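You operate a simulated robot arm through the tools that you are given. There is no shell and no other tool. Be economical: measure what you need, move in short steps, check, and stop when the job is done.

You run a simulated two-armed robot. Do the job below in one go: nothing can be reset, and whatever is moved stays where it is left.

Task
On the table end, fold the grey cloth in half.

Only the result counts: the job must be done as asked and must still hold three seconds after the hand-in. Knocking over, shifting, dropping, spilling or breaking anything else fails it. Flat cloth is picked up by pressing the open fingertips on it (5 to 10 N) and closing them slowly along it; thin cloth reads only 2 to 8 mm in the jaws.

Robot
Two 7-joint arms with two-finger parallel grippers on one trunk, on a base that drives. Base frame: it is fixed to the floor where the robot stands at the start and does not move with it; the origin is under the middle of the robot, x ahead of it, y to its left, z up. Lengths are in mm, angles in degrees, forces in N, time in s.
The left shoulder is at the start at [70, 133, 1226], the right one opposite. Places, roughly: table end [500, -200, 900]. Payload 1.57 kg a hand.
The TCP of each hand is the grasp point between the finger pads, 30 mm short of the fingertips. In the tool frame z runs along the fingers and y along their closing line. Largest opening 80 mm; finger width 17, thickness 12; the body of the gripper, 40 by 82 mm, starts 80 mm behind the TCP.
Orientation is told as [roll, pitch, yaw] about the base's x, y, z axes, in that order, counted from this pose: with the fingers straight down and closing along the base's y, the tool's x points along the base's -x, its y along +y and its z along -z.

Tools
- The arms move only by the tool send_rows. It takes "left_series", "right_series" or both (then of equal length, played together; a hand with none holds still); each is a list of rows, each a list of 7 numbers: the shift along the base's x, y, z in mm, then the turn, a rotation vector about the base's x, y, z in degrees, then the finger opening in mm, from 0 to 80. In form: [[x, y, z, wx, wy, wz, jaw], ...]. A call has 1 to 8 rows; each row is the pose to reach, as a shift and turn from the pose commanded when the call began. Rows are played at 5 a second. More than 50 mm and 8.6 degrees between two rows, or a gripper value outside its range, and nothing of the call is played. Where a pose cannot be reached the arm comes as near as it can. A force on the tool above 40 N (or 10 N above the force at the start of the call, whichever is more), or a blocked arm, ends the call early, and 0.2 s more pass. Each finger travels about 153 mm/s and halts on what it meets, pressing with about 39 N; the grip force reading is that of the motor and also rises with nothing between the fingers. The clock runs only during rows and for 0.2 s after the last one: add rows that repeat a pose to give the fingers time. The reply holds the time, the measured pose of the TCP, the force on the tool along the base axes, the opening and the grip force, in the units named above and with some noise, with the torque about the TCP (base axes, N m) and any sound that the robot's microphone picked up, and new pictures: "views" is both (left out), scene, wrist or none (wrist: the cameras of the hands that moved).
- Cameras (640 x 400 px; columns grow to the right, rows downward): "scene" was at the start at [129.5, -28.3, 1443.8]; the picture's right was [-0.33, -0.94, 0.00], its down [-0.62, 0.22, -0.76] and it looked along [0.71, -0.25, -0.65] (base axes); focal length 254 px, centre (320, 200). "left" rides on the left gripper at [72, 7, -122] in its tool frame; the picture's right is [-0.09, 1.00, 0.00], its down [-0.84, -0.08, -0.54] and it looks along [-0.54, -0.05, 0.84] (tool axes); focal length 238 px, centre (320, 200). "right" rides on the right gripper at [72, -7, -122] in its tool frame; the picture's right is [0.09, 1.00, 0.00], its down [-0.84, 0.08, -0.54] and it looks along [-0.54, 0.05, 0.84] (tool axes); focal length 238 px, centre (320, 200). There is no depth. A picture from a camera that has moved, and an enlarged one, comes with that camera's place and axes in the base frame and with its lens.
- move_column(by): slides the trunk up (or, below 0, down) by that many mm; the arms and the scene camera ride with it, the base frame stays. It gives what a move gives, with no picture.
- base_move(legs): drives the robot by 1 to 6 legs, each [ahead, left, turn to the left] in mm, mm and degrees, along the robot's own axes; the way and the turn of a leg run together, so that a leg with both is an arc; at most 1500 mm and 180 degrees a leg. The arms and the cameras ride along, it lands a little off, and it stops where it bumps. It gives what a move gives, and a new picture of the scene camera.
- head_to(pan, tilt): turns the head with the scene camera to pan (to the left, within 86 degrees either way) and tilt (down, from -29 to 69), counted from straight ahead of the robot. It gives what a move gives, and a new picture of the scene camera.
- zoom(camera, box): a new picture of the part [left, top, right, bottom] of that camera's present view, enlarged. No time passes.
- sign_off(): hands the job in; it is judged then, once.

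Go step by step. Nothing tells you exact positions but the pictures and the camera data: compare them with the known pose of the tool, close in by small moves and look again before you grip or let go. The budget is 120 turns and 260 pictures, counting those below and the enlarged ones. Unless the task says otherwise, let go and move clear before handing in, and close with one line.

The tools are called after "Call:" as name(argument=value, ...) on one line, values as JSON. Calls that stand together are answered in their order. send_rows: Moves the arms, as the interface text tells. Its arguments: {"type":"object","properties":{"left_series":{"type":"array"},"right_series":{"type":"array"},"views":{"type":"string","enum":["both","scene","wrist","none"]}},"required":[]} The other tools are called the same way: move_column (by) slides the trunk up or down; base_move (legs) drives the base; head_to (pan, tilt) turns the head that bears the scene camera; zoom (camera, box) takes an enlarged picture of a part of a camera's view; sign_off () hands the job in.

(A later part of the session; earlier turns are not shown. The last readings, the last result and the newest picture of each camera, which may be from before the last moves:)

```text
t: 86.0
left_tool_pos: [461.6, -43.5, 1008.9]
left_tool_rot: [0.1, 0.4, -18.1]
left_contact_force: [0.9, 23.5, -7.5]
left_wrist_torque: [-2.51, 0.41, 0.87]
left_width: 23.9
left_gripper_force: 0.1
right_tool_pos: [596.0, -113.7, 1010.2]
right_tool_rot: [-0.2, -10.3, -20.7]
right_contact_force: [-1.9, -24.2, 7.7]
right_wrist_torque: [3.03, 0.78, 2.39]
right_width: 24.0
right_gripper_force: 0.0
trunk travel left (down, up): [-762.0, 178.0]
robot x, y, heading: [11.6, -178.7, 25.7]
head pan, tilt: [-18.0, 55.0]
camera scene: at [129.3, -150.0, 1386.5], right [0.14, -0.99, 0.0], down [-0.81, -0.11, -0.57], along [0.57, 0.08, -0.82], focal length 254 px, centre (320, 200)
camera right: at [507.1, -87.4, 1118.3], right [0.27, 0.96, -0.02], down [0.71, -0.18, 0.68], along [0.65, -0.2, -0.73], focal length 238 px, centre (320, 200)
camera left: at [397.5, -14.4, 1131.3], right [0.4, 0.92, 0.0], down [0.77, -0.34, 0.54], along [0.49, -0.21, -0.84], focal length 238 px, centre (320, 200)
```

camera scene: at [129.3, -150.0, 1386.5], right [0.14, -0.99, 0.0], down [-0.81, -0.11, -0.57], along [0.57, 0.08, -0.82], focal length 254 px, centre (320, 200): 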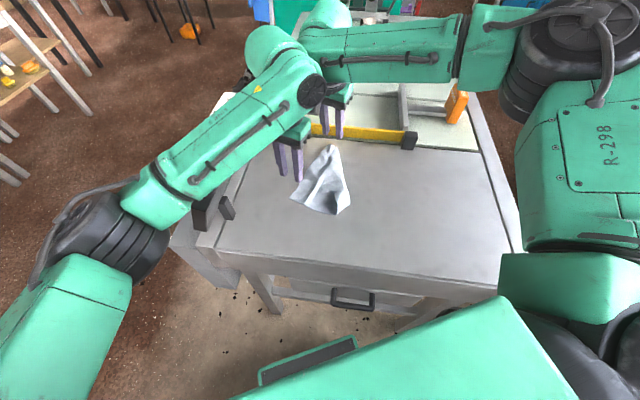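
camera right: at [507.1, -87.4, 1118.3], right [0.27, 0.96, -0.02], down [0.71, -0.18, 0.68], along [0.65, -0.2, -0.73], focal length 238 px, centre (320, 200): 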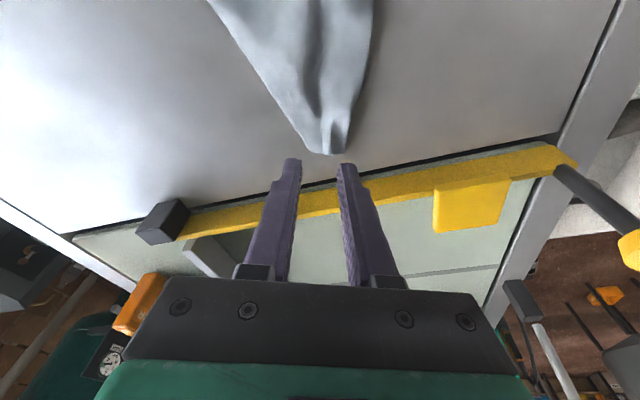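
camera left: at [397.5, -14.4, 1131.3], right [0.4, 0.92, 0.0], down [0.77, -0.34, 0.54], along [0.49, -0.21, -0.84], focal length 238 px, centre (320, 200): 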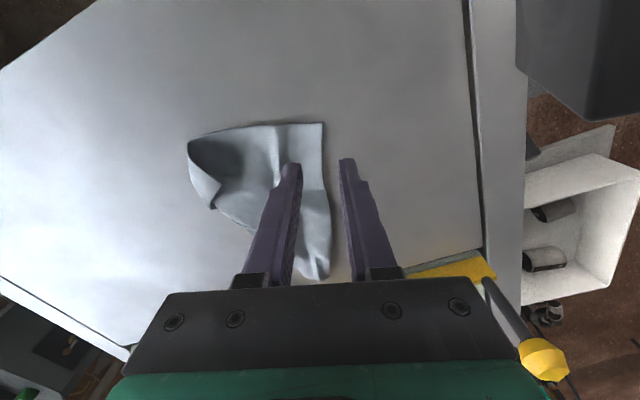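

The two wrists are touching each other, with about 24 N between the hands. I part them by moving the left back toward the corner with a slight backward tilt, and the right a little further out.

Call:
send_rows(right_series=[[4, 1, 0, 0, 0, 0, 24], [8, 3, 0, 0, 0, 0, 24], [11, 4, 0, 0, 0, 0, 24]], left_series=[[-4, 4, 0, -1.2, -4, 0, 24], [-7, 2, 0, -2.4, -8, 0, 24], [-8, -4, 0, -3.7, -12, 0, 24]], views="scene")

```text
t: 86.3
left_tool_pos: [458.1, -42.3, 1008.9]
left_tool_rot: [0.5, -0.8, -18.0]
left_contact_force: [2.0, 3.6, 1.0]
left_wrist_torque: [-0.35, 0.15, 0.14]
left_width: 23.9
left_gripper_force: 0.1
right_tool_pos: [589.9, -111.7, 1010.7]
right_tool_rot: [-0.5, -10.0, -19.5]
right_contact_force: [-0.7, -2.0, 0.1]
right_wrist_torque: [0.4, -0.14, 0.41]
right_width: 23.9
right_gripper_force: 0.0
right hand out of reach, approached as far as the arm can: row 1
trunk travel left (down, up): [-762.0, 178.0]
robot x, y, heading: [12.9, -184.2, 25.9]
head pan, tilt: [-18.0, 55.0]
stopped in row 1 (left hand): the force on the tool passed its limit (the readings are from after the stop); the commanded pose is now the measured one
camera scene: at [125.5, -150.6, 1386.9], right [0.14, -0.99, 0.0], down [-0.81, -0.11, -0.57], along [0.57, 0.08, -0.82], focal length 254 px, centre (320, 200)
```

scene: 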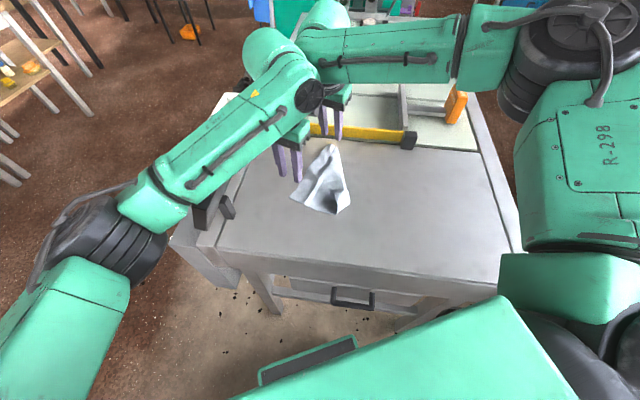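

The force has almost gone. I apply the left tilt and small shift again.

Call:
send_rows(left_series=[[-4, 2, 0, -1.2, -4, 0, 24], [-5, 0, 0, -2.4, -8, 0, 24], [-5, -4, 0, -3.7, -12, 0, 24], [-5, -8, 0, -5, -16, 0, 24]], views="both")

```text
t: 87.3
left_tool_pos: [453.1, -50.0, 1007.0]
left_tool_rot: [0.7, -17.8, -18.1]
left_contact_force: [-0.2, -0.1, 1.0]
left_wrist_torque: [0.0, 0.04, -0.01]
left_width: 24.1
left_gripper_force: 0.2
right_tool_pos: [592.0, -112.0, 1009.6]
right_tool_rot: [-0.5, -10.1, -19.6]
right_contact_force: [0.3, 0.5, 0.0]
right_wrist_torque: [0.02, 0.0, -0.01]
right_width: 24.0
right_gripper_force: 0.1
trunk travel left (down, up): [-762.0, 178.0]
robot x, y, heading: [10.7, -181.5, 26.0]
head pan, tilt: [-18.0, 55.0]
camera scene: at [126.5, -150.6, 1386.8], right [0.14, -0.99, 0.0], down [-0.81, -0.11, -0.57], along [0.57, 0.08, -0.82], focal length 254 px, centre (320, 200)
camera left: at [356.2, -12.3, 1103.2], right [0.39, 0.92, 0.04], down [0.58, -0.28, 0.77], along [0.72, -0.28, -0.64], focal length 238 px, centre (320, 200)
```

scene: 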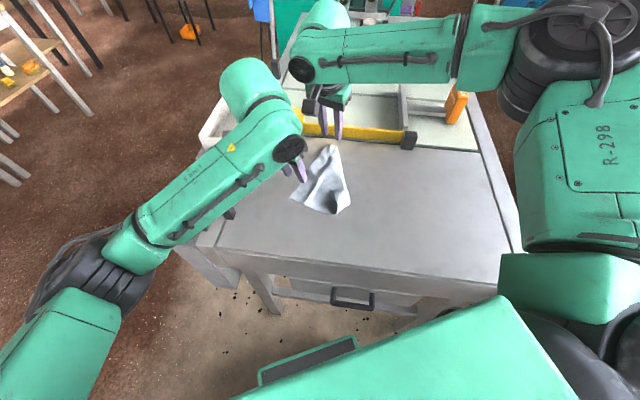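
left: 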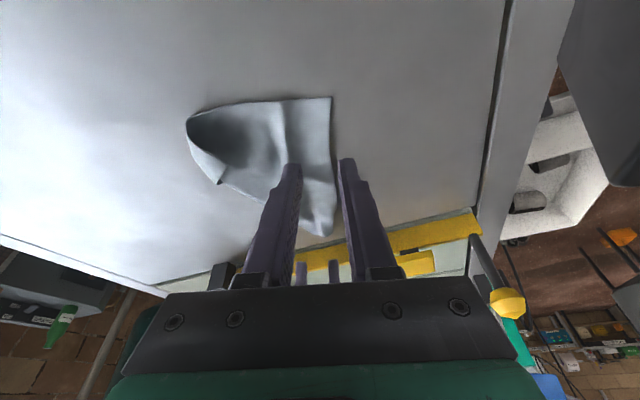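

The hands are clear of each other. I shift the left tip to about (449,-61) and lower both close to the cloth.

Call:
send_rows(left_series=[[-6, -3, -12, 0, 0, 0, 24], [-12, -7, -24, 0, 0, 0, 24], [-12, -8, -36, 0, 0, 0, 24], [-12, -8, -44, 0, 0, 0, 24]], right_series=[[0, 0, -12, 0, 0, 0, 24], [0, 0, -24, 0, 0, 0, 24], [0, 0, -34, 0, 0, 0, 24], [0, 0, -42, 0, 0, 0, 24]], views="wrist")

```text
t: 88.3
left_tool_pos: [442.3, -59.2, 963.6]
left_tool_rot: [0.7, -17.7, -18.1]
left_contact_force: [-0.4, 0.1, 0.2]
left_wrist_torque: [-0.02, 0.04, -0.01]
left_width: 24.1
left_gripper_force: 0.0
right_tool_pos: [588.7, -118.9, 971.7]
right_tool_rot: [-0.5, -10.1, -19.6]
right_contact_force: [0.4, 0.4, 0.6]
right_wrist_torque: [-0.01, -0.02, 0.0]
right_width: 24.0
right_gripper_force: 0.1
right hand out of reach, approached as far as the arm can: row 2, 3, 4
trunk travel left (down, up): [-762.0, 178.0]
robot x, y, heading: [12.9, -182.8, 26.1]
head pan, tilt: [-18.0, 55.0]
camera right: at [498.4, -93.3, 1079.6], right [0.25, 0.97, -0.02], down [0.71, -0.17, 0.68], along [0.65, -0.19, -0.73], focal length 238 px, centre (320, 200)
camera left: at [344.7, -21.2, 1059.0], right [0.39, 0.92, 0.04], down [0.58, -0.28, 0.77], along [0.72, -0.28, -0.64], focal length 238 px, centre (320, 200)
```

right: 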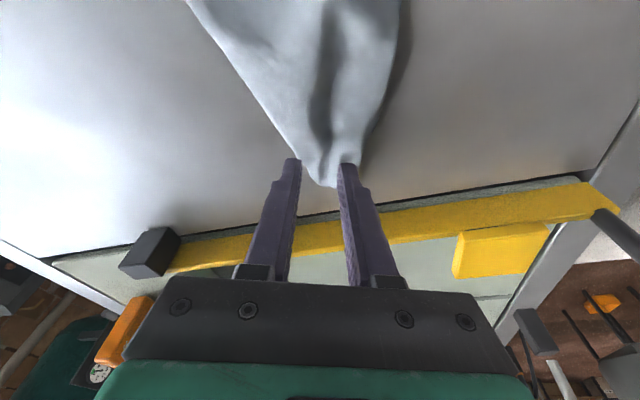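
left: 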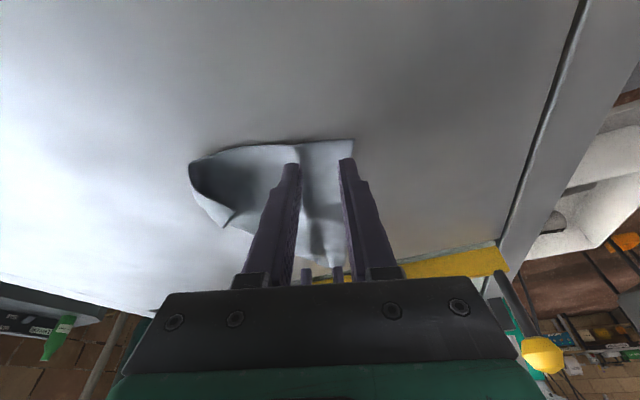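

Both are in place, with the right fingers straddling the narrow far end. I lower the last bit with the trunk.

Call:
move_column(by=-9)

Call:
send_rows(left_series=[[0, 0, 0, 0, 0, 0, 24], [0, 0, -1, 0, 0, 0, 24]], right_series=[[0, 2, -3, 0, 0, 0, 28], [0, 3, -6, 0, 0, 0, 28]], views="none")

```text
t: 88.8
left_tool_pos: [442.7, -59.3, 955.5]
left_tool_rot: [0.6, -17.6, -18.1]
left_contact_force: [-1.0, 0.8, 0.3]
left_wrist_torque: [0.0, 0.02, -0.05]
left_width: 23.9
left_gripper_force: 0.0
right_tool_pos: [587.8, -119.0, 962.6]
right_tool_rot: [-0.5, -10.0, -19.6]
right_contact_force: [0.2, -1.1, -0.2]
right_wrist_torque: [0.0, -0.02, 0.0]
right_width: 24.0
right_gripper_force: 0.0
trunk travel left (down, up): [-753.0, 187.0]
robot x, y, heading: [11.1, -182.7, 25.7]
head pan, tilt: [-18.0, 55.0]
```

```text
t: 89.5
left_tool_pos: [442.4, -59.8, 954.3]
left_tool_rot: [0.7, -17.6, -18.0]
left_contact_force: [0.2, -0.2, 4.3]
left_wrist_torque: [-0.05, -0.04, 0.02]
left_width: 24.1
left_gripper_force: 0.0
right_tool_pos: [584.5, -117.8, 958.3]
right_tool_rot: [-0.4, -10.2, -19.5]
right_contact_force: [-0.5, 0.4, 0.4]
right_wrist_torque: [-0.05, -0.01, 0.01]
right_width: 28.0
right_gripper_force: 0.1
right hand out of reach, approached as far as the arm can: row 2
trunk travel left (down, up): [-753.0, 187.0]
robot x, y, heading: [8.0, -188.5, 25.9]
head pan, tilt: [-18.0, 55.0]
```

Call:
move_column(by=-3)

Call:
send_rows(left_series=[[0, 0, 1, 0, 0, 0, 24], [0, 0, 1.5, 0, 0, 0, 24], [0, 0, 1.5, 0, 0, 0, 24]], right_series=[[0, 0, -1, 0, 0, 0, 28], [0, 0, -2, 0, 0, 0, 28], [0, 0, -2, 0, 0, 0, 28]], views="wrist")

```text
t: 90.0
left_tool_pos: [441.1, -61.1, 954.6]
left_tool_rot: [0.8, -17.9, -18.2]
left_contact_force: [2.7, 1.7, 21.4]
left_wrist_torque: [-0.28, -0.04, 0.06]
left_width: 22.9
left_gripper_force: 0.0
right_tool_pos: [584.3, -117.7, 956.5]
right_tool_rot: [-0.3, -10.2, -19.6]
right_contact_force: [-0.1, -0.3, -0.3]
right_wrist_torque: [-0.04, -0.01, 0.02]
right_width: 27.9
right_gripper_force: 0.0
trunk travel left (down, up): [-750.0, 190.0]
robot x, y, heading: [9.2, -186.3, 26.3]
head pan, tilt: [-18.0, 55.0]
```

```text
t: 90.8
left_tool_pos: [440.2, -60.5, 954.8]
left_tool_rot: [0.8, -17.8, -18.0]
left_contact_force: [3.9, 0.2, 20.4]
left_wrist_torque: [-0.28, -0.03, 0.04]
left_width: 22.8
left_gripper_force: 0.1
right_tool_pos: [583.1, -119.2, 954.1]
right_tool_rot: [-0.1, -10.4, -19.6]
right_contact_force: [0.8, 0.2, 5.3]
right_wrist_torque: [0.06, -0.02, 0.0]
right_width: 28.1
right_gripper_force: 0.3
trunk travel left (down, up): [-750.0, 190.0]
robot x, y, heading: [16.5, -183.0, 26.1]
head pan, tilt: [-18.0, 55.0]
camera right: at [493.5, -94.3, 1062.9], right [0.25, 0.97, -0.02], down [0.71, -0.17, 0.68], along [0.66, -0.18, -0.73], focal length 238 px, centre (320, 200)
camera left: at [342.9, -21.8, 1049.0], right [0.39, 0.92, 0.04], down [0.57, -0.28, 0.77], along [0.72, -0.28, -0.64], focal length 238 px, centre (320, 200)
```

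right: 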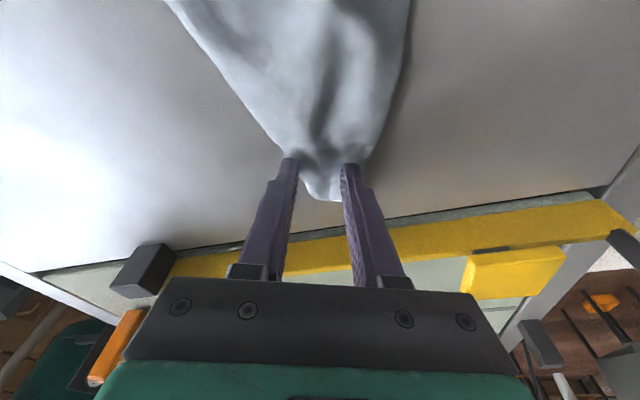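
left: 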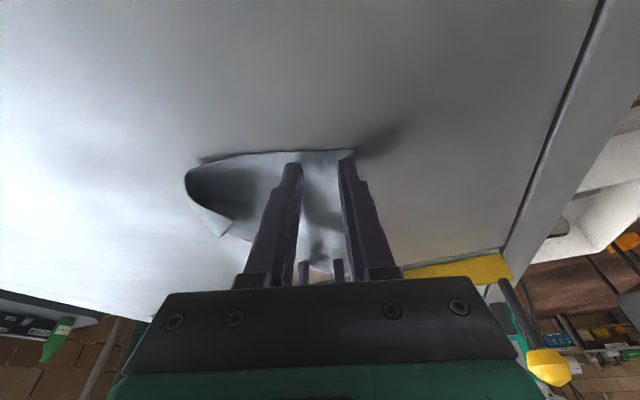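

Contact is good. I ease the left by 2 mm and close both slowly.

Call:
send_rows(left_series=[[0, 0, 1.5, 0, 0, 0, 24], [0, 0, 2, 0, 0, 0, 22], [0, 0, 2, 0, 0, 0, 18], [0, 0, 2, 0, 0, 0, 14], [0, 0, 2, 0, 0, 0, 10], [0, 0, 2, 0, 0, 0, 6], [0, 0, 2, 0, 0, 0, 2], [0, 0, 2, 0, 0, 0, 0]], right_series=[[0, 0, -0.5, 0, 0, 0, 28], [0, 0, -0.5, 0, 0, 0, 24], [0, 0, -0.5, 0, 0, 0, 20], [0, 0, -0.5, 0, 0, 0, 15], [0, 0, -0.5, 0, 0, 0, 11], [0, 0, -0.5, 0, 0, 0, 7], [0, 0, -0.5, 0, 0, 0, 3], [0, 0, -0.5, 0, 0, 0, 0]], views="wrist")

```text
t: 92.6
left_tool_pos: [440.0, -59.6, 955.4]
left_tool_rot: [0.8, -17.7, -18.1]
left_contact_force: [-0.4, 0.0, 0.1]
left_wrist_torque: [0.01, 0.05, 0.02]
left_width: 2.1
left_gripper_force: 23.5
right_tool_pos: [583.1, -117.7, 955.8]
right_tool_rot: [-0.1, -10.3, -19.5]
right_contact_force: [0.0, 1.4, 18.5]
right_wrist_torque: [0.09, -0.01, 0.04]
right_width: 2.7
right_gripper_force: 24.0
trunk travel left (down, up): [-750.0, 190.0]
robot x, y, heading: [14.0, -187.3, 26.1]
head pan, tilt: [-18.0, 55.0]
camera right: at [493.1, -93.6, 1062.6], right [0.25, 0.97, -0.02], down [0.71, -0.17, 0.68], along [0.66, -0.18, -0.73], focal length 238 px, centre (320, 200)
camera left: at [342.5, -21.4, 1050.4], right [0.39, 0.92, 0.04], down [0.58, -0.28, 0.77], along [0.72, -0.28, -0.64], focal length 238 px, centre (320, 200)
```

right: 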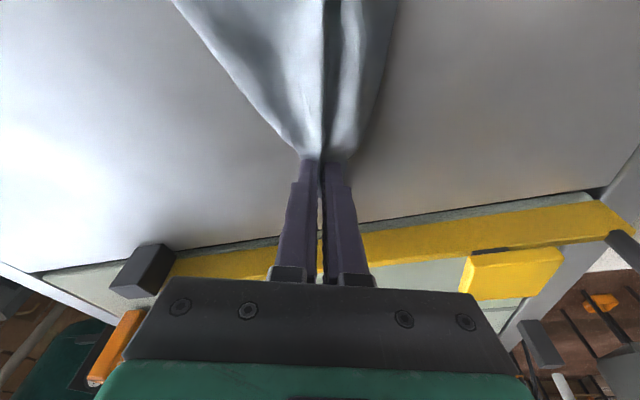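
left: 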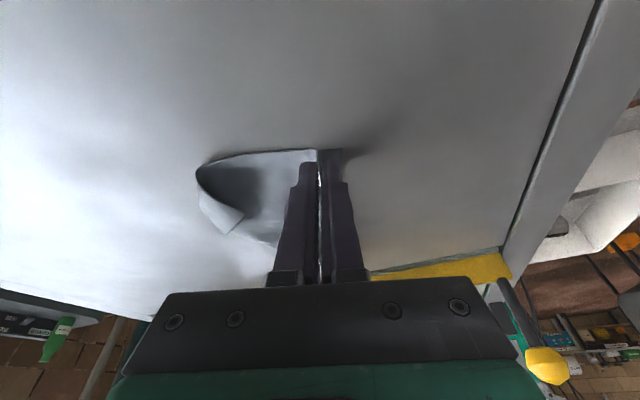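

Both grips hold material (2.1 and 2.7 mm). I lift straight up with the trunk so the rest hangs and unfolds.

Call:
move_column(by=60)

Call:
move_column(by=128)

Call:
head_to(pan=-14, tilt=55)

Call:
zoom(camera="left", box=[0, 0, 640, 400])

Call:
zoom(camera="right", box=[0, 0, 640, 400])

```text
t: 93.6
left_tool_pos: [443.8, -59.8, 1012.9]
left_tool_rot: [0.8, -17.6, -18.1]
left_contact_force: [0.4, -0.8, 0.0]
left_wrist_torque: [-0.01, 0.01, 0.0]
left_width: 1.7
left_gripper_force: 23.5
right_tool_pos: [586.3, -117.2, 1012.4]
right_tool_rot: [-0.3, -10.2, -19.6]
right_contact_force: [-0.7, -1.1, -0.3]
right_wrist_torque: [-0.03, 0.02, -0.01]
right_width: 3.0
right_gripper_force: 24.1
trunk travel left (down, up): [-810.0, 130.0]
robot x, y, heading: [9.7, -182.9, 25.8]
head pan, tilt: [-18.0, 55.0]
```

```text
t: 95.1
left_tool_pos: [441.7, -60.4, 1141.9]
left_tool_rot: [0.7, -17.6, -18.1]
left_contact_force: [0.1, 0.5, 0.0]
left_wrist_torque: [0.0, 0.0, 0.0]
left_width: 2.1
left_gripper_force: 23.8
right_tool_pos: [585.7, -119.5, 1139.7]
right_tool_rot: [-0.3, -10.2, -19.7]
right_contact_force: [0.8, 0.1, 0.4]
right_wrist_torque: [-0.03, -0.01, -0.02]
right_width: 3.2
right_gripper_force: 24.4
trunk travel left (down, up): [-938.0, 2.0]
robot x, y, heading: [11.9, -183.3, 26.1]
head pan, tilt: [-18.0, 55.0]
```

```text
t: 95.8
left_tool_pos: [442.6, -60.7, 1142.0]
left_tool_rot: [0.7, -17.7, -18.1]
left_contact_force: [-0.2, -0.7, -0.1]
left_wrist_torque: [-0.02, 0.0, -0.02]
left_width: 2.3
left_gripper_force: 23.7
right_tool_pos: [584.8, -118.0, 1140.6]
right_tool_rot: [-0.1, -10.0, -19.6]
right_contact_force: [-0.8, -0.7, -0.8]
right_wrist_torque: [0.01, -0.04, -0.01]
right_width: 3.3
right_gripper_force: 24.1
trunk travel left (down, up): [-938.0, 2.0]
robot x, y, heading: [11.8, -184.2, 25.9]
head pan, tilt: [-14.0, 55.0]
camera scene: at [126.3, -145.9, 1562.7], right [0.21, -0.98, 0.0], down [-0.8, -0.17, -0.57], along [0.56, 0.12, -0.82], focal length 254 px, centre (320, 200)
```

scene: 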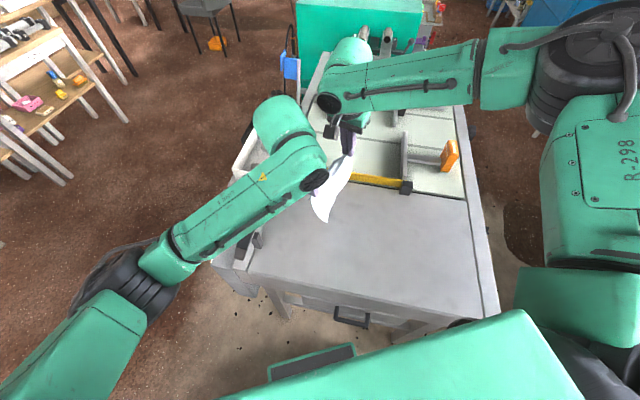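

```text
1.00 times, centred on (320, 200) of left
camera zoom: at [345.2, -21.3, 1237.4], right [0.39, 0.92, 0.04], down [0.58, -0.28, 0.77], along [0.72, -0.28, -0.64], focal length 238 px, centre (320, 200)
```

zoom: 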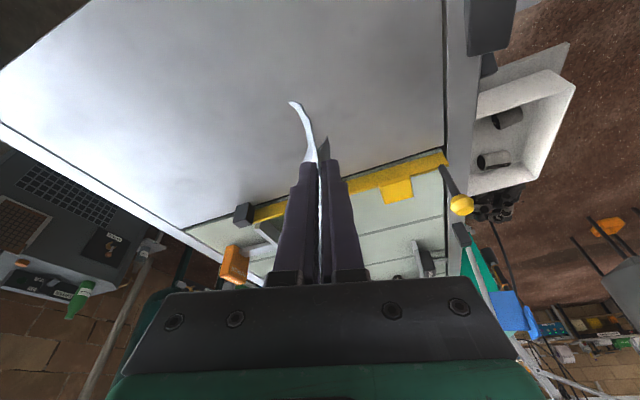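

```text
1.00 times, centred on (320, 200) of right
camera zoom: at [495.6, -93.7, 1248.7], right [0.25, 0.97, -0.02], down [0.71, -0.17, 0.68], along [0.66, -0.18, -0.73], focal length 238 px, centre (320, 200)
```

zoom: 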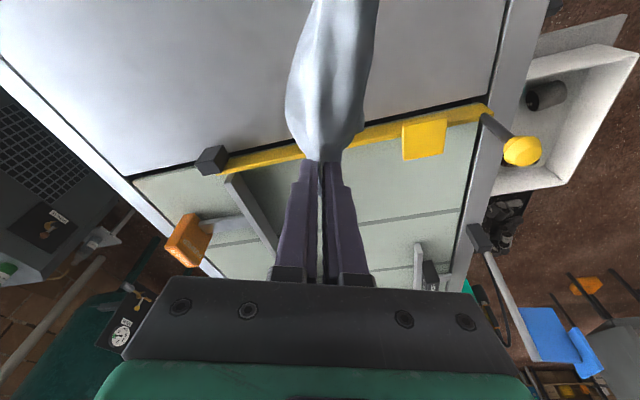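

Excellent: the sheet now hangs flat between the hands, seen edge-on. I check its lower part before laying.

Call:
zoom(camera="scene", box=[280, 120, 400, 240])

```text
3.33 times, centred on (340, 180) of scene
camera zoom: at [126.3, -145.9, 1562.7], right [0.21, -0.98, 0.0], down [-0.8, -0.17, -0.57], along [0.56, 0.12, -0.82], focal length 846 px, centre (253, 267)
```

zoom: 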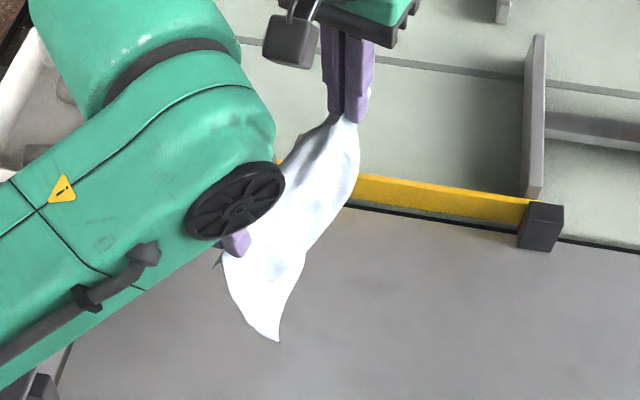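

Both lower corners hang free below the hands, so the sheet is open. I'll lower until the bottom edge lands, lay the lower half to the right, and then bring the held edge back left over it.

Call:
move_column(by=-50)

Call:
base_move(legs=[[-18, -17.5, 0]])

Call:
move_column(by=-20)

Call:
zoom(camera="scene", box=[280, 120, 400, 240])

Call:
zoom(camera="left", box=[0, 0, 640, 400])

```text
t: 96.7
left_tool_pos: [442.5, -59.3, 1093.3]
left_tool_rot: [0.7, -17.6, -18.1]
left_contact_force: [-0.4, 0.1, 0.7]
left_wrist_torque: [0.0, -0.01, -0.01]
left_width: 2.1
left_gripper_force: 23.8
right_tool_pos: [585.0, -119.1, 1090.9]
right_tool_rot: [-0.3, -10.0, -19.7]
right_contact_force: [0.0, 0.2, 0.0]
right_wrist_torque: [-0.04, -0.01, 0.0]
right_width: 3.1
right_gripper_force: 24.2
trunk travel left (down, up): [-888.0, 52.0]
robot x, y, heading: [12.5, -183.5, 25.7]
head pan, tilt: [-14.0, 55.0]
```

```text
t: 97.5
left_tool_pos: [434.8, -77.8, 1090.5]
left_tool_rot: [0.4, -17.5, -17.9]
left_contact_force: [0.8, 0.7, -0.2]
left_wrist_torque: [-0.03, 0.03, -0.01]
left_width: 1.9
left_gripper_force: 24.0
right_tool_pos: [578.1, -136.7, 1089.4]
right_tool_rot: [-0.6, -10.1, -19.5]
right_contact_force: [0.5, 0.2, 0.1]
right_wrist_torque: [-0.07, -0.01, -0.03]
right_width: 3.1
right_gripper_force: 24.3
trunk travel left (down, up): [-888.0, 52.0]
robot x, y, heading: [5.7, -206.4, 26.1]
head pan, tilt: [-14.0, 55.0]
camera scene: at [120.4, -162.2, 1512.3], right [0.21, -0.98, 0.0], down [-0.8, -0.17, -0.57], along [0.56, 0.11, -0.82], focal length 254 px, centre (320, 200)
```

scene: 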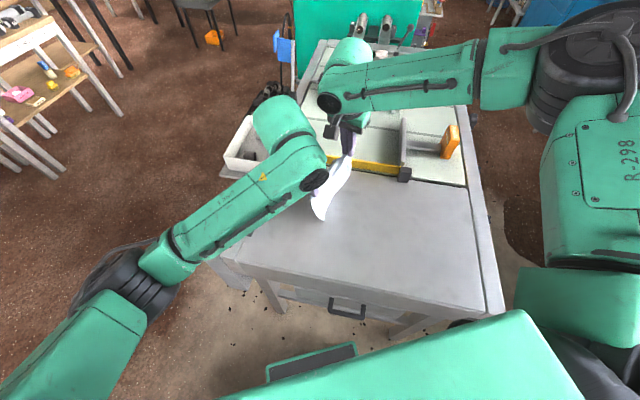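

```text
t: 98.2
left_tool_pos: [435.4, -81.5, 1071.2]
left_tool_rot: [0.7, -17.5, -18.0]
left_contact_force: [0.9, 0.3, -0.2]
left_wrist_torque: [-0.02, -0.04, -0.04]
left_width: 1.8
left_gripper_force: 23.8
right_tool_pos: [578.1, -140.0, 1070.2]
right_tool_rot: [-0.4, -10.1, -19.5]
right_contact_force: [0.7, 1.0, -0.1]
right_wrist_torque: [-0.01, 0.02, 0.0]
right_width: 3.2
right_gripper_force: 24.4
trunk travel left (down, up): [-868.0, 72.0]
robot x, y, heading: [6.0, -212.0, 26.3]
head pan, tilt: [-14.0, 55.0]
```

```text
3.33 times, centred on (340, 180) of scene
camera zoom: at [119.1, -167.2, 1492.5], right [0.21, -0.98, 0.0], down [-0.8, -0.17, -0.57], along [0.56, 0.12, -0.82], focal length 846 px, centre (253, 267)
```

zoom: 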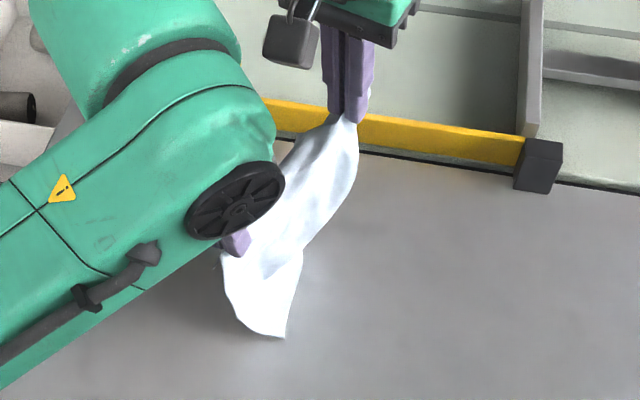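

```text
1.00 times, centred on (320, 200) of left
camera zoom: at [337.6, -42.8, 1166.9], right [0.39, 0.92, 0.04], down [0.58, -0.27, 0.77], along [0.72, -0.28, -0.64], focal length 238 px, centre (320, 200)
```

zoom: 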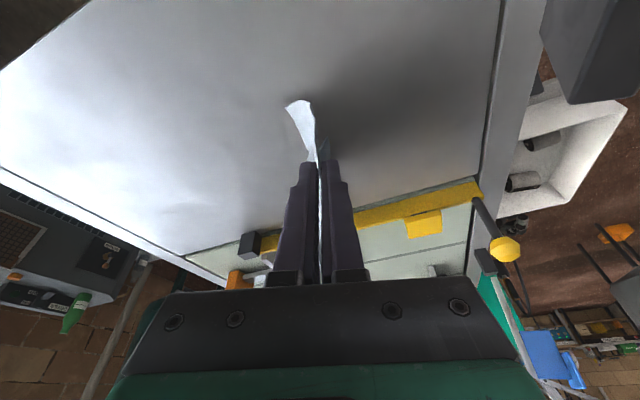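

The bottom edge trails to the right, so I go with that: lay the lower half by moving left while lowering, then bring the held edge back to the right.

Call:
move_column(by=-12)

Call:
base_move(legs=[[20, 19.5, 0]])

Call:
move_column(by=-12)

Call:
base_move(legs=[[20, 19.5, 0]])

Call:
move_column(by=-12)

Call:
zoom(camera="scene", box=[260, 120, 400, 240])

Call:
zoom(camera="left", box=[160, 0, 480, 200])

```text
t: 98.8
left_tool_pos: [434.7, -82.2, 1060.5]
left_tool_rot: [0.7, -17.5, -18.0]
left_contact_force: [-0.5, -0.4, -0.1]
left_wrist_torque: [0.02, -0.02, -0.05]
left_width: 1.8
left_gripper_force: 23.3
right_tool_pos: [578.1, -141.2, 1058.0]
right_tool_rot: [-0.4, -10.1, -19.4]
right_contact_force: [0.4, -0.4, -1.1]
right_wrist_torque: [-0.02, 0.01, -0.03]
right_width: 3.1
right_gripper_force: 24.8
trunk travel left (down, up): [-856.0, 84.0]
robot x, y, heading: [5.1, -208.1, 25.9]
head pan, tilt: [-14.0, 55.0]
```

```text
t: 99.6
left_tool_pos: [442.2, -63.1, 1061.7]
left_tool_rot: [1.1, -17.6, -18.2]
left_contact_force: [-0.6, -1.8, 0.0]
left_wrist_torque: [0.08, -0.03, 0.04]
left_width: 2.2
left_gripper_force: 23.2
right_tool_pos: [583.4, -121.4, 1060.1]
right_tool_rot: [0.0, -10.1, -19.7]
right_contact_force: [0.8, -1.2, 0.4]
right_wrist_torque: [0.06, -0.02, 0.02]
right_width: 2.8
right_gripper_force: 23.9
trunk travel left (down, up): [-856.0, 84.0]
robot x, y, heading: [10.6, -184.0, 25.7]
head pan, tilt: [-14.0, 55.0]
camera scene: at [123.9, -151.2, 1481.2], right [0.21, -0.98, -0.01], down [-0.8, -0.17, -0.58], along [0.56, 0.12, -0.82], focal length 254 px, centre (320, 200)
```

scene: 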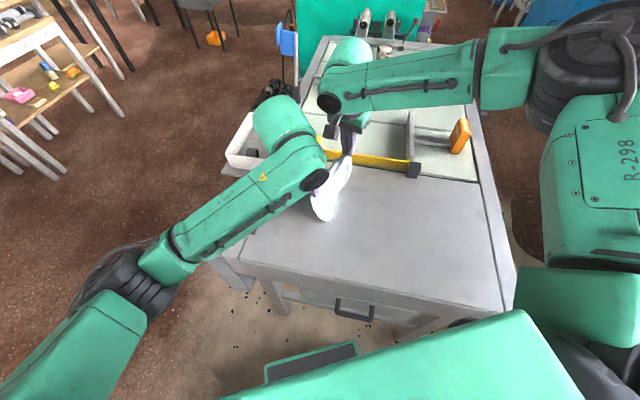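

```text
t: 100.2
left_tool_pos: [443.9, -58.7, 1050.0]
left_tool_rot: [0.8, -17.6, -18.1]
left_contact_force: [-0.3, -0.9, 0.5]
left_wrist_torque: [0.03, -0.01, -0.02]
left_width: 2.0
left_gripper_force: 23.6
right_tool_pos: [585.1, -117.5, 1047.4]
right_tool_rot: [-0.3, -10.1, -19.6]
right_contact_force: [-0.4, 0.6, 1.2]
right_wrist_torque: [0.03, -0.01, -0.02]
right_width: 3.2
right_gripper_force: 24.1
trunk travel left (down, up): [-844.0, 96.0]
robot x, y, heading: [9.6, -182.3, 25.9]
head pan, tilt: [-14.0, 55.0]
```

```text
t: 101.0
left_tool_pos: [450.7, -35.9, 1051.1]
left_tool_rot: [1.1, -17.5, -18.2]
left_contact_force: [0.6, -0.2, 0.1]
left_wrist_torque: [0.03, -0.04, 0.03]
left_width: 1.8
left_gripper_force: 23.8
right_tool_pos: [594.4, -95.4, 1048.2]
right_tool_rot: [0.0, -10.0, -19.7]
right_contact_force: [-0.1, -1.0, -0.1]
right_wrist_torque: [0.01, -0.04, 0.0]
right_width: 3.0
right_gripper_force: 24.0
trunk travel left (down, up): [-844.0, 96.0]
robot x, y, heading: [17.7, -155.2, 25.9]
head pan, tilt: [-14.0, 55.0]
camera scene: at [133.8, -124.4, 1469.2], right [0.21, -0.98, 0.0], down [-0.8, -0.17, -0.58], along [0.56, 0.12, -0.82], focal length 254 px, centre (320, 200)
```

scene: 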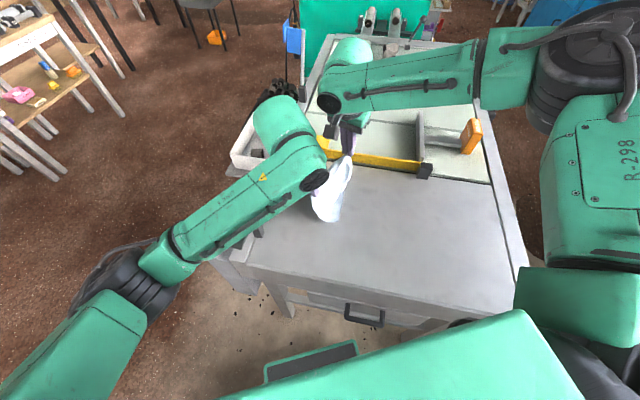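

```text
t: 101.6
left_tool_pos: [451.9, -34.0, 1037.3]
left_tool_rot: [0.8, -17.6, -18.2]
left_contact_force: [0.2, 0.3, 0.3]
left_wrist_torque: [0.03, 0.05, -0.02]
left_width: 2.1
left_gripper_force: 23.3
right_tool_pos: [596.3, -92.7, 1034.9]
right_tool_rot: [0.0, -10.1, -19.5]
right_contact_force: [-0.4, -0.3, -0.7]
right_wrist_torque: [0.02, -0.01, 0.0]
right_width: 2.9
right_gripper_force: 23.6
trunk travel left (down, up): [-832.0, 108.0]
robot x, y, heading: [19.0, -153.8, 26.2]
head pan, tilt: [-14.0, 55.0]
```

```text
3.33 times, centred on (330, 180) of scene
camera zoom: at [136.0, -119.8, 1456.8], right [0.21, -0.98, 0.0], down [-0.8, -0.17, -0.57], along [0.56, 0.12, -0.82], focal length 846 px, centre (287, 267)
```

zoom: 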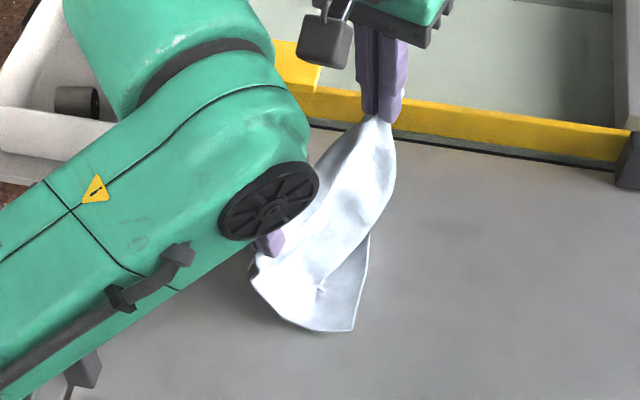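

```text
2.00 times, centred on (320, 100) of left
camera zoom: at [355.0, 4.9, 1131.9], right [0.39, 0.92, 0.04], down [0.58, -0.28, 0.77], along [0.72, -0.28, -0.64], focal length 477 px, centre (320, 400)
```

zoom: 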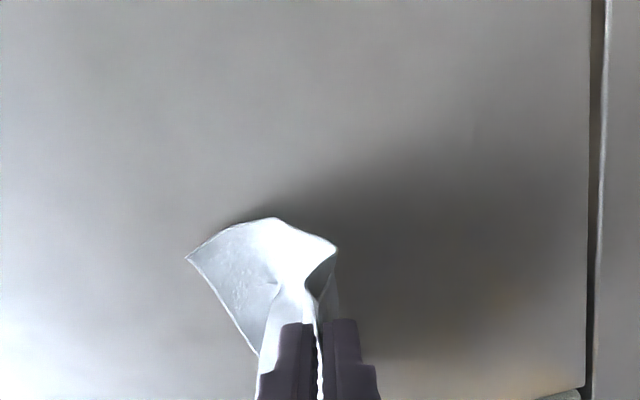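

The near part lies flat. I continue left and down to lay the whole sheet out flat.

Call:
base_move(legs=[[22, 21, 0]])

Call:
move_column(by=-30)

Call:
base_move(legs=[[22, 21, 0]])

Call:
move_column(by=-28)

Call:
zoom(camera="scene", box=[260, 120, 400, 240])

Call:
zoom(camera="right", box=[0, 0, 640, 400])

```text
t: 102.5
left_tool_pos: [461.0, -8.0, 1037.8]
left_tool_rot: [1.0, -17.5, -18.3]
left_contact_force: [0.3, -0.4, -0.2]
left_wrist_torque: [0.04, -0.02, 0.04]
left_width: 1.9
left_gripper_force: 23.6
right_tool_pos: [604.3, -67.2, 1036.4]
right_tool_rot: [0.0, -10.1, -19.6]
right_contact_force: [-0.4, 0.1, -0.1]
right_wrist_torque: [0.04, -0.03, 0.04]
right_width: 2.7
right_gripper_force: 24.2
trunk travel left (down, up): [-832.0, 108.0]
robot x, y, heading: [32.7, -127.1, 26.0]
head pan, tilt: [-14.0, 55.0]
camera scene: at [144.3, -96.2, 1457.2], right [0.21, -0.98, 0.0], down [-0.8, -0.17, -0.58], along [0.56, 0.12, -0.82], focal length 254 px, centre (320, 200)
```

scene: 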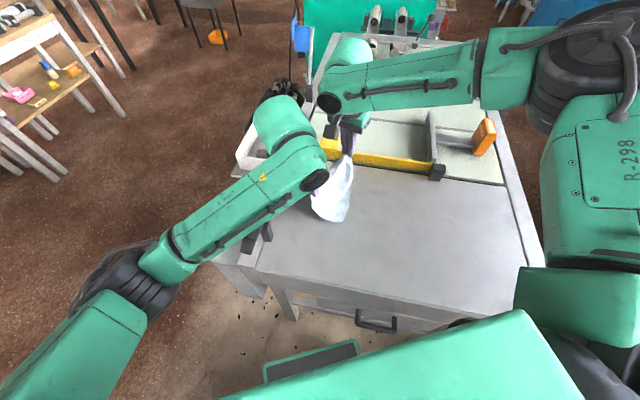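

```text
t: 103.2
left_tool_pos: [463.2, -3.8, 1007.8]
left_tool_rot: [0.6, -17.5, -18.2]
left_contact_force: [1.2, 0.4, 0.2]
left_wrist_torque: [0.0, -0.03, 0.0]
left_width: 2.0
left_gripper_force: 23.9
right_tool_pos: [607.0, -63.2, 1006.6]
right_tool_rot: [-0.4, -10.1, -19.7]
right_contact_force: [0.2, 0.4, 0.0]
right_wrist_torque: [-0.01, -0.03, -0.01]
right_width: 2.9
right_gripper_force: 24.2
trunk travel left (down, up): [-802.0, 138.0]
robot x, y, heading: [35.5, -128.1, 26.0]
head pan, tilt: [-14.0, 55.0]
```

```text
t: 104.1
left_tool_pos: [472.3, 19.1, 1008.5]
left_tool_rot: [1.0, -17.5, -18.3]
left_contact_force: [0.4, -1.2, 0.2]
left_wrist_torque: [0.06, 0.03, 0.0]
left_width: 2.1
left_gripper_force: 23.6
right_tool_pos: [615.5, -39.5, 1005.6]
right_tool_rot: [0.0, -10.1, -19.8]
right_contact_force: [0.3, -0.6, 0.2]
right_wrist_torque: [0.02, -0.02, -0.01]
right_width: 3.0
right_gripper_force: 24.9
trunk travel left (down, up): [-802.0, 138.0]
robot x, y, heading: [41.3, -98.5, 25.9]
head pan, tilt: [-14.0, 55.0]
camera scene: at [155.1, -67.6, 1427.1], right [0.21, -0.98, 0.0], down [-0.8, -0.17, -0.58], along [0.56, 0.12, -0.82], focal length 254 px, centre (320, 200)
```

scene: 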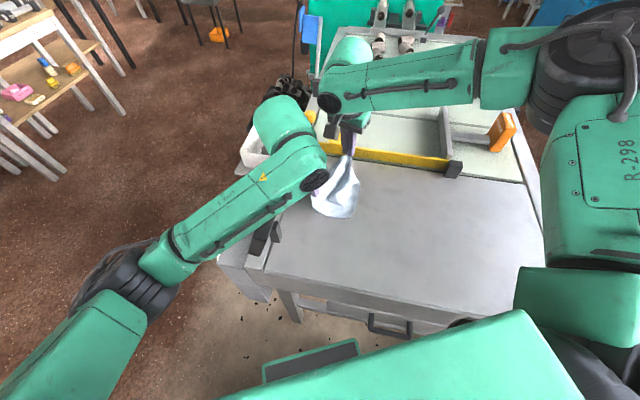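

```text
t: 104.7
left_tool_pos: [476.1, 22.9, 987.9]
left_tool_rot: [1.2, -18.7, -18.5]
left_contact_force: [-4.7, -3.8, 8.6]
left_wrist_torque: [0.74, -0.12, 0.4]
left_width: 2.1
left_gripper_force: 23.6
right_tool_pos: [616.2, -36.6, 980.0]
right_tool_rot: [-0.3, -10.2, -19.6]
right_contact_force: [1.3, 0.7, -0.5]
right_wrist_torque: [-0.02, 0.0, -0.04]
right_width: 2.8
right_gripper_force: 23.8
trunk travel left (down, up): [-777.0, 163.0]
robot x, y, heading: [45.7, -96.6, 26.0]
head pan, tilt: [-14.0, 55.0]
stopped: the force on the tool passed its limit (the readings are from after the stop); the commanded pose is now the measured one
```

```text
3.33 times, centred on (330, 180) of scene
camera zoom: at [156.4, -62.9, 1401.1], right [0.21, -0.98, 0.0], down [-0.8, -0.17, -0.57], along [0.56, 0.12, -0.82], focal length 846 px, centre (287, 267)
```

zoom: 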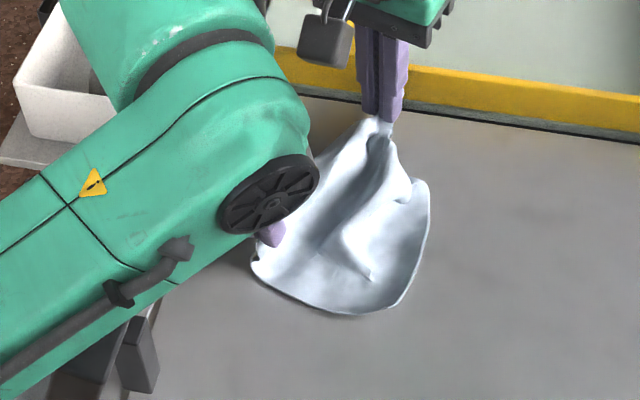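

```text
1.00 times, centred on (320, 200) of right
camera zoom: at [526.3, -11.3, 1087.6], right [0.25, 0.97, -0.02], down [0.71, -0.17, 0.68], along [0.66, -0.18, -0.73], focal length 238 px, centre (320, 200)
```

zoom: 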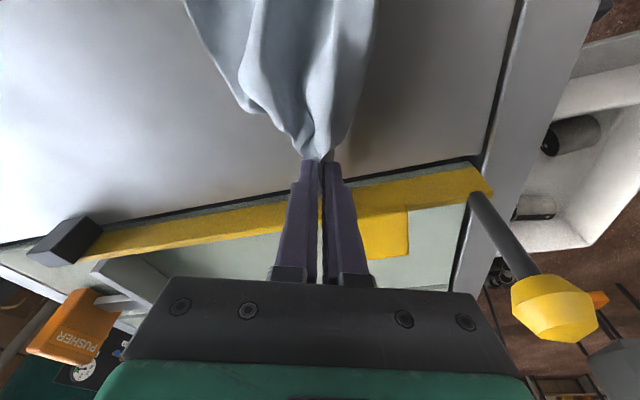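

The left hand brushed something, probably the black plate at the table's left edge. I back off up and to the right at once.

Call:
move_column(by=12)

Call:
base_move(legs=[[-29, -28, 0]])

Call:
zoom(camera="left", box=[0, 0, 640, 400])

```text
t: 105.3
left_tool_pos: [476.8, 24.5, 1000.7]
left_tool_rot: [1.1, -18.6, -18.2]
left_contact_force: [-0.5, 0.0, 0.3]
left_wrist_torque: [-0.02, 0.0, -0.01]
left_width: 2.0
left_gripper_force: 23.6
right_tool_pos: [616.7, -35.5, 991.5]
right_tool_rot: [-0.4, -10.3, -19.7]
right_contact_force: [0.5, 0.3, -0.1]
right_wrist_torque: [0.0, 0.0, -0.01]
right_width: 3.1
right_gripper_force: 24.2
trunk travel left (down, up): [-789.0, 151.0]
robot x, y, heading: [41.0, -95.8, 26.2]
head pan, tilt: [-14.0, 55.0]
```

```text
t: 106.2
left_tool_pos: [464.9, -7.8, 997.8]
left_tool_rot: [0.9, -18.5, -18.1]
left_contact_force: [-0.7, 0.1, -0.3]
left_wrist_torque: [-0.04, 0.05, -0.01]
left_width: 2.0
left_gripper_force: 23.5
right_tool_pos: [604.1, -66.7, 990.0]
right_tool_rot: [-0.6, -10.1, -19.6]
right_contact_force: [-0.4, 1.1, 1.0]
right_wrist_torque: [-0.03, 0.03, 0.0]
right_width: 3.1
right_gripper_force: 24.5
trunk travel left (down, up): [-789.0, 151.0]
robot x, y, heading: [24.3, -137.2, 26.2]
head pan, tilt: [-14.0, 55.0]
camera scene: at [146.6, -92.4, 1412.9], right [0.21, -0.98, 0.0], down [-0.8, -0.17, -0.57], along [0.56, 0.11, -0.82], focal length 254 px, centre (320, 200)
```

scene: 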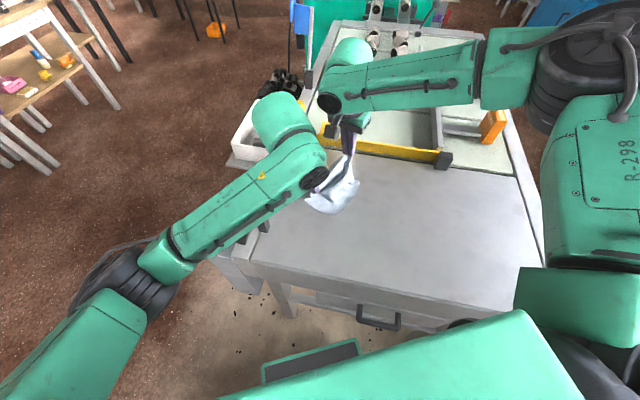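

```text
1.00 times, centred on (320, 200) of left
camera zoom: at [366.1, 31.1, 1091.1], right [0.39, 0.92, 0.04], down [0.56, -0.27, 0.78], along [0.73, -0.28, -0.63], focal length 238 px, centre (320, 200)
```

zoom: 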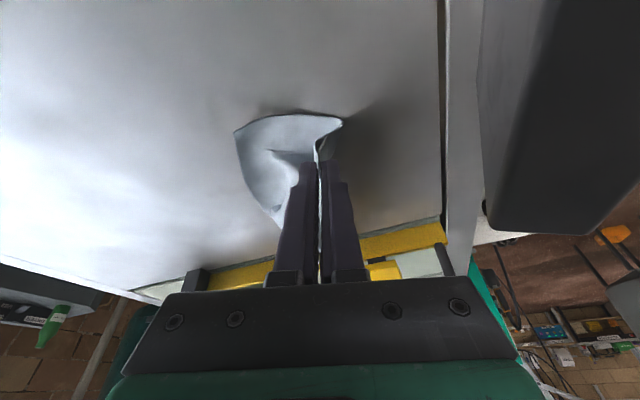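

The tall black plate at the left is now clearly visible and undisturbed. I lift the sheet, move it well to the right, and lay it again from there.

Call:
move_column(by=140)

Call:
base_move(legs=[[-111, -108, 0]])

Call:
zoom(camera="left", box=[120, 0, 520, 250])

Call:
zoom(camera="scene", box=[260, 120, 400, 240])

```text
t: 107.8
left_tool_pos: [463.3, -11.8, 1139.5]
left_tool_rot: [1.1, -18.5, -18.2]
left_contact_force: [-0.1, 0.6, 0.6]
left_wrist_torque: [-0.01, 0.02, -0.03]
left_width: 2.1
left_gripper_force: 23.5
right_tool_pos: [602.9, -71.6, 1131.2]
right_tool_rot: [-0.2, -10.0, -19.6]
right_contact_force: [0.6, 0.4, -0.3]
right_wrist_torque: [-0.01, 0.0, -0.01]
right_width: 3.0
right_gripper_force: 23.8
trunk travel left (down, up): [-929.0, 11.0]
robot x, y, heading: [29.7, -133.8, 25.9]
head pan, tilt: [-14.0, 55.0]
```

```text
t: 109.2
left_tool_pos: [413.1, -153.7, 1138.1]
left_tool_rot: [0.9, -18.4, -18.1]
left_contact_force: [-0.1, 0.5, -0.4]
left_wrist_torque: [-0.04, -0.04, 0.02]
left_width: 1.9
left_gripper_force: 23.2
right_tool_pos: [552.4, -214.8, 1129.2]
right_tool_rot: [-0.5, -10.1, -19.7]
right_contact_force: [-0.3, 0.1, -0.4]
right_wrist_torque: [-0.02, 0.04, -0.01]
right_width: 2.9
right_gripper_force: 24.8
trunk travel left (down, up): [-929.0, 11.0]
robot x, y, heading: [-21.9, -282.9, 26.0]
head pan, tilt: [-14.0, 55.0]
camera scene: at [93.4, -239.8, 1553.1], right [0.21, -0.98, 0.0], down [-0.8, -0.17, -0.57], along [0.56, 0.12, -0.82], focal length 254 px, centre (320, 200)
```

scene: 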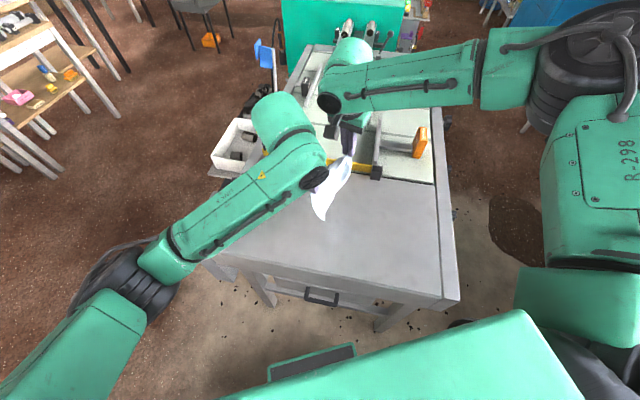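

```text
1.60 times, centred on (320, 125) of left
camera zoom: at [313.3, -115.5, 1231.8], right [0.39, 0.92, 0.04], down [0.56, -0.28, 0.78], along [0.73, -0.28, -0.63], focal length 381 px, centre (320, 320)
```

zoom: 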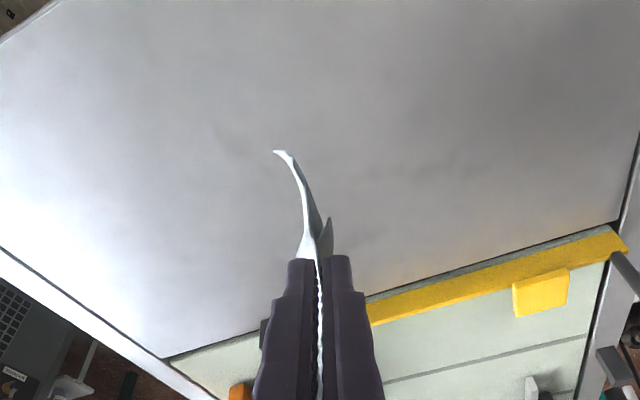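

```text
3.33 times, centred on (330, 180) of scene
camera zoom: at [93.4, -239.8, 1553.1], right [0.21, -0.98, 0.0], down [-0.8, -0.17, -0.57], along [0.56, 0.12, -0.82], focal length 846 px, centre (287, 267)
```

zoom: 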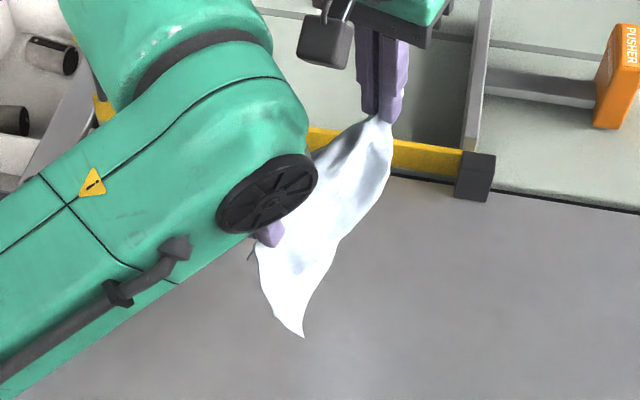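

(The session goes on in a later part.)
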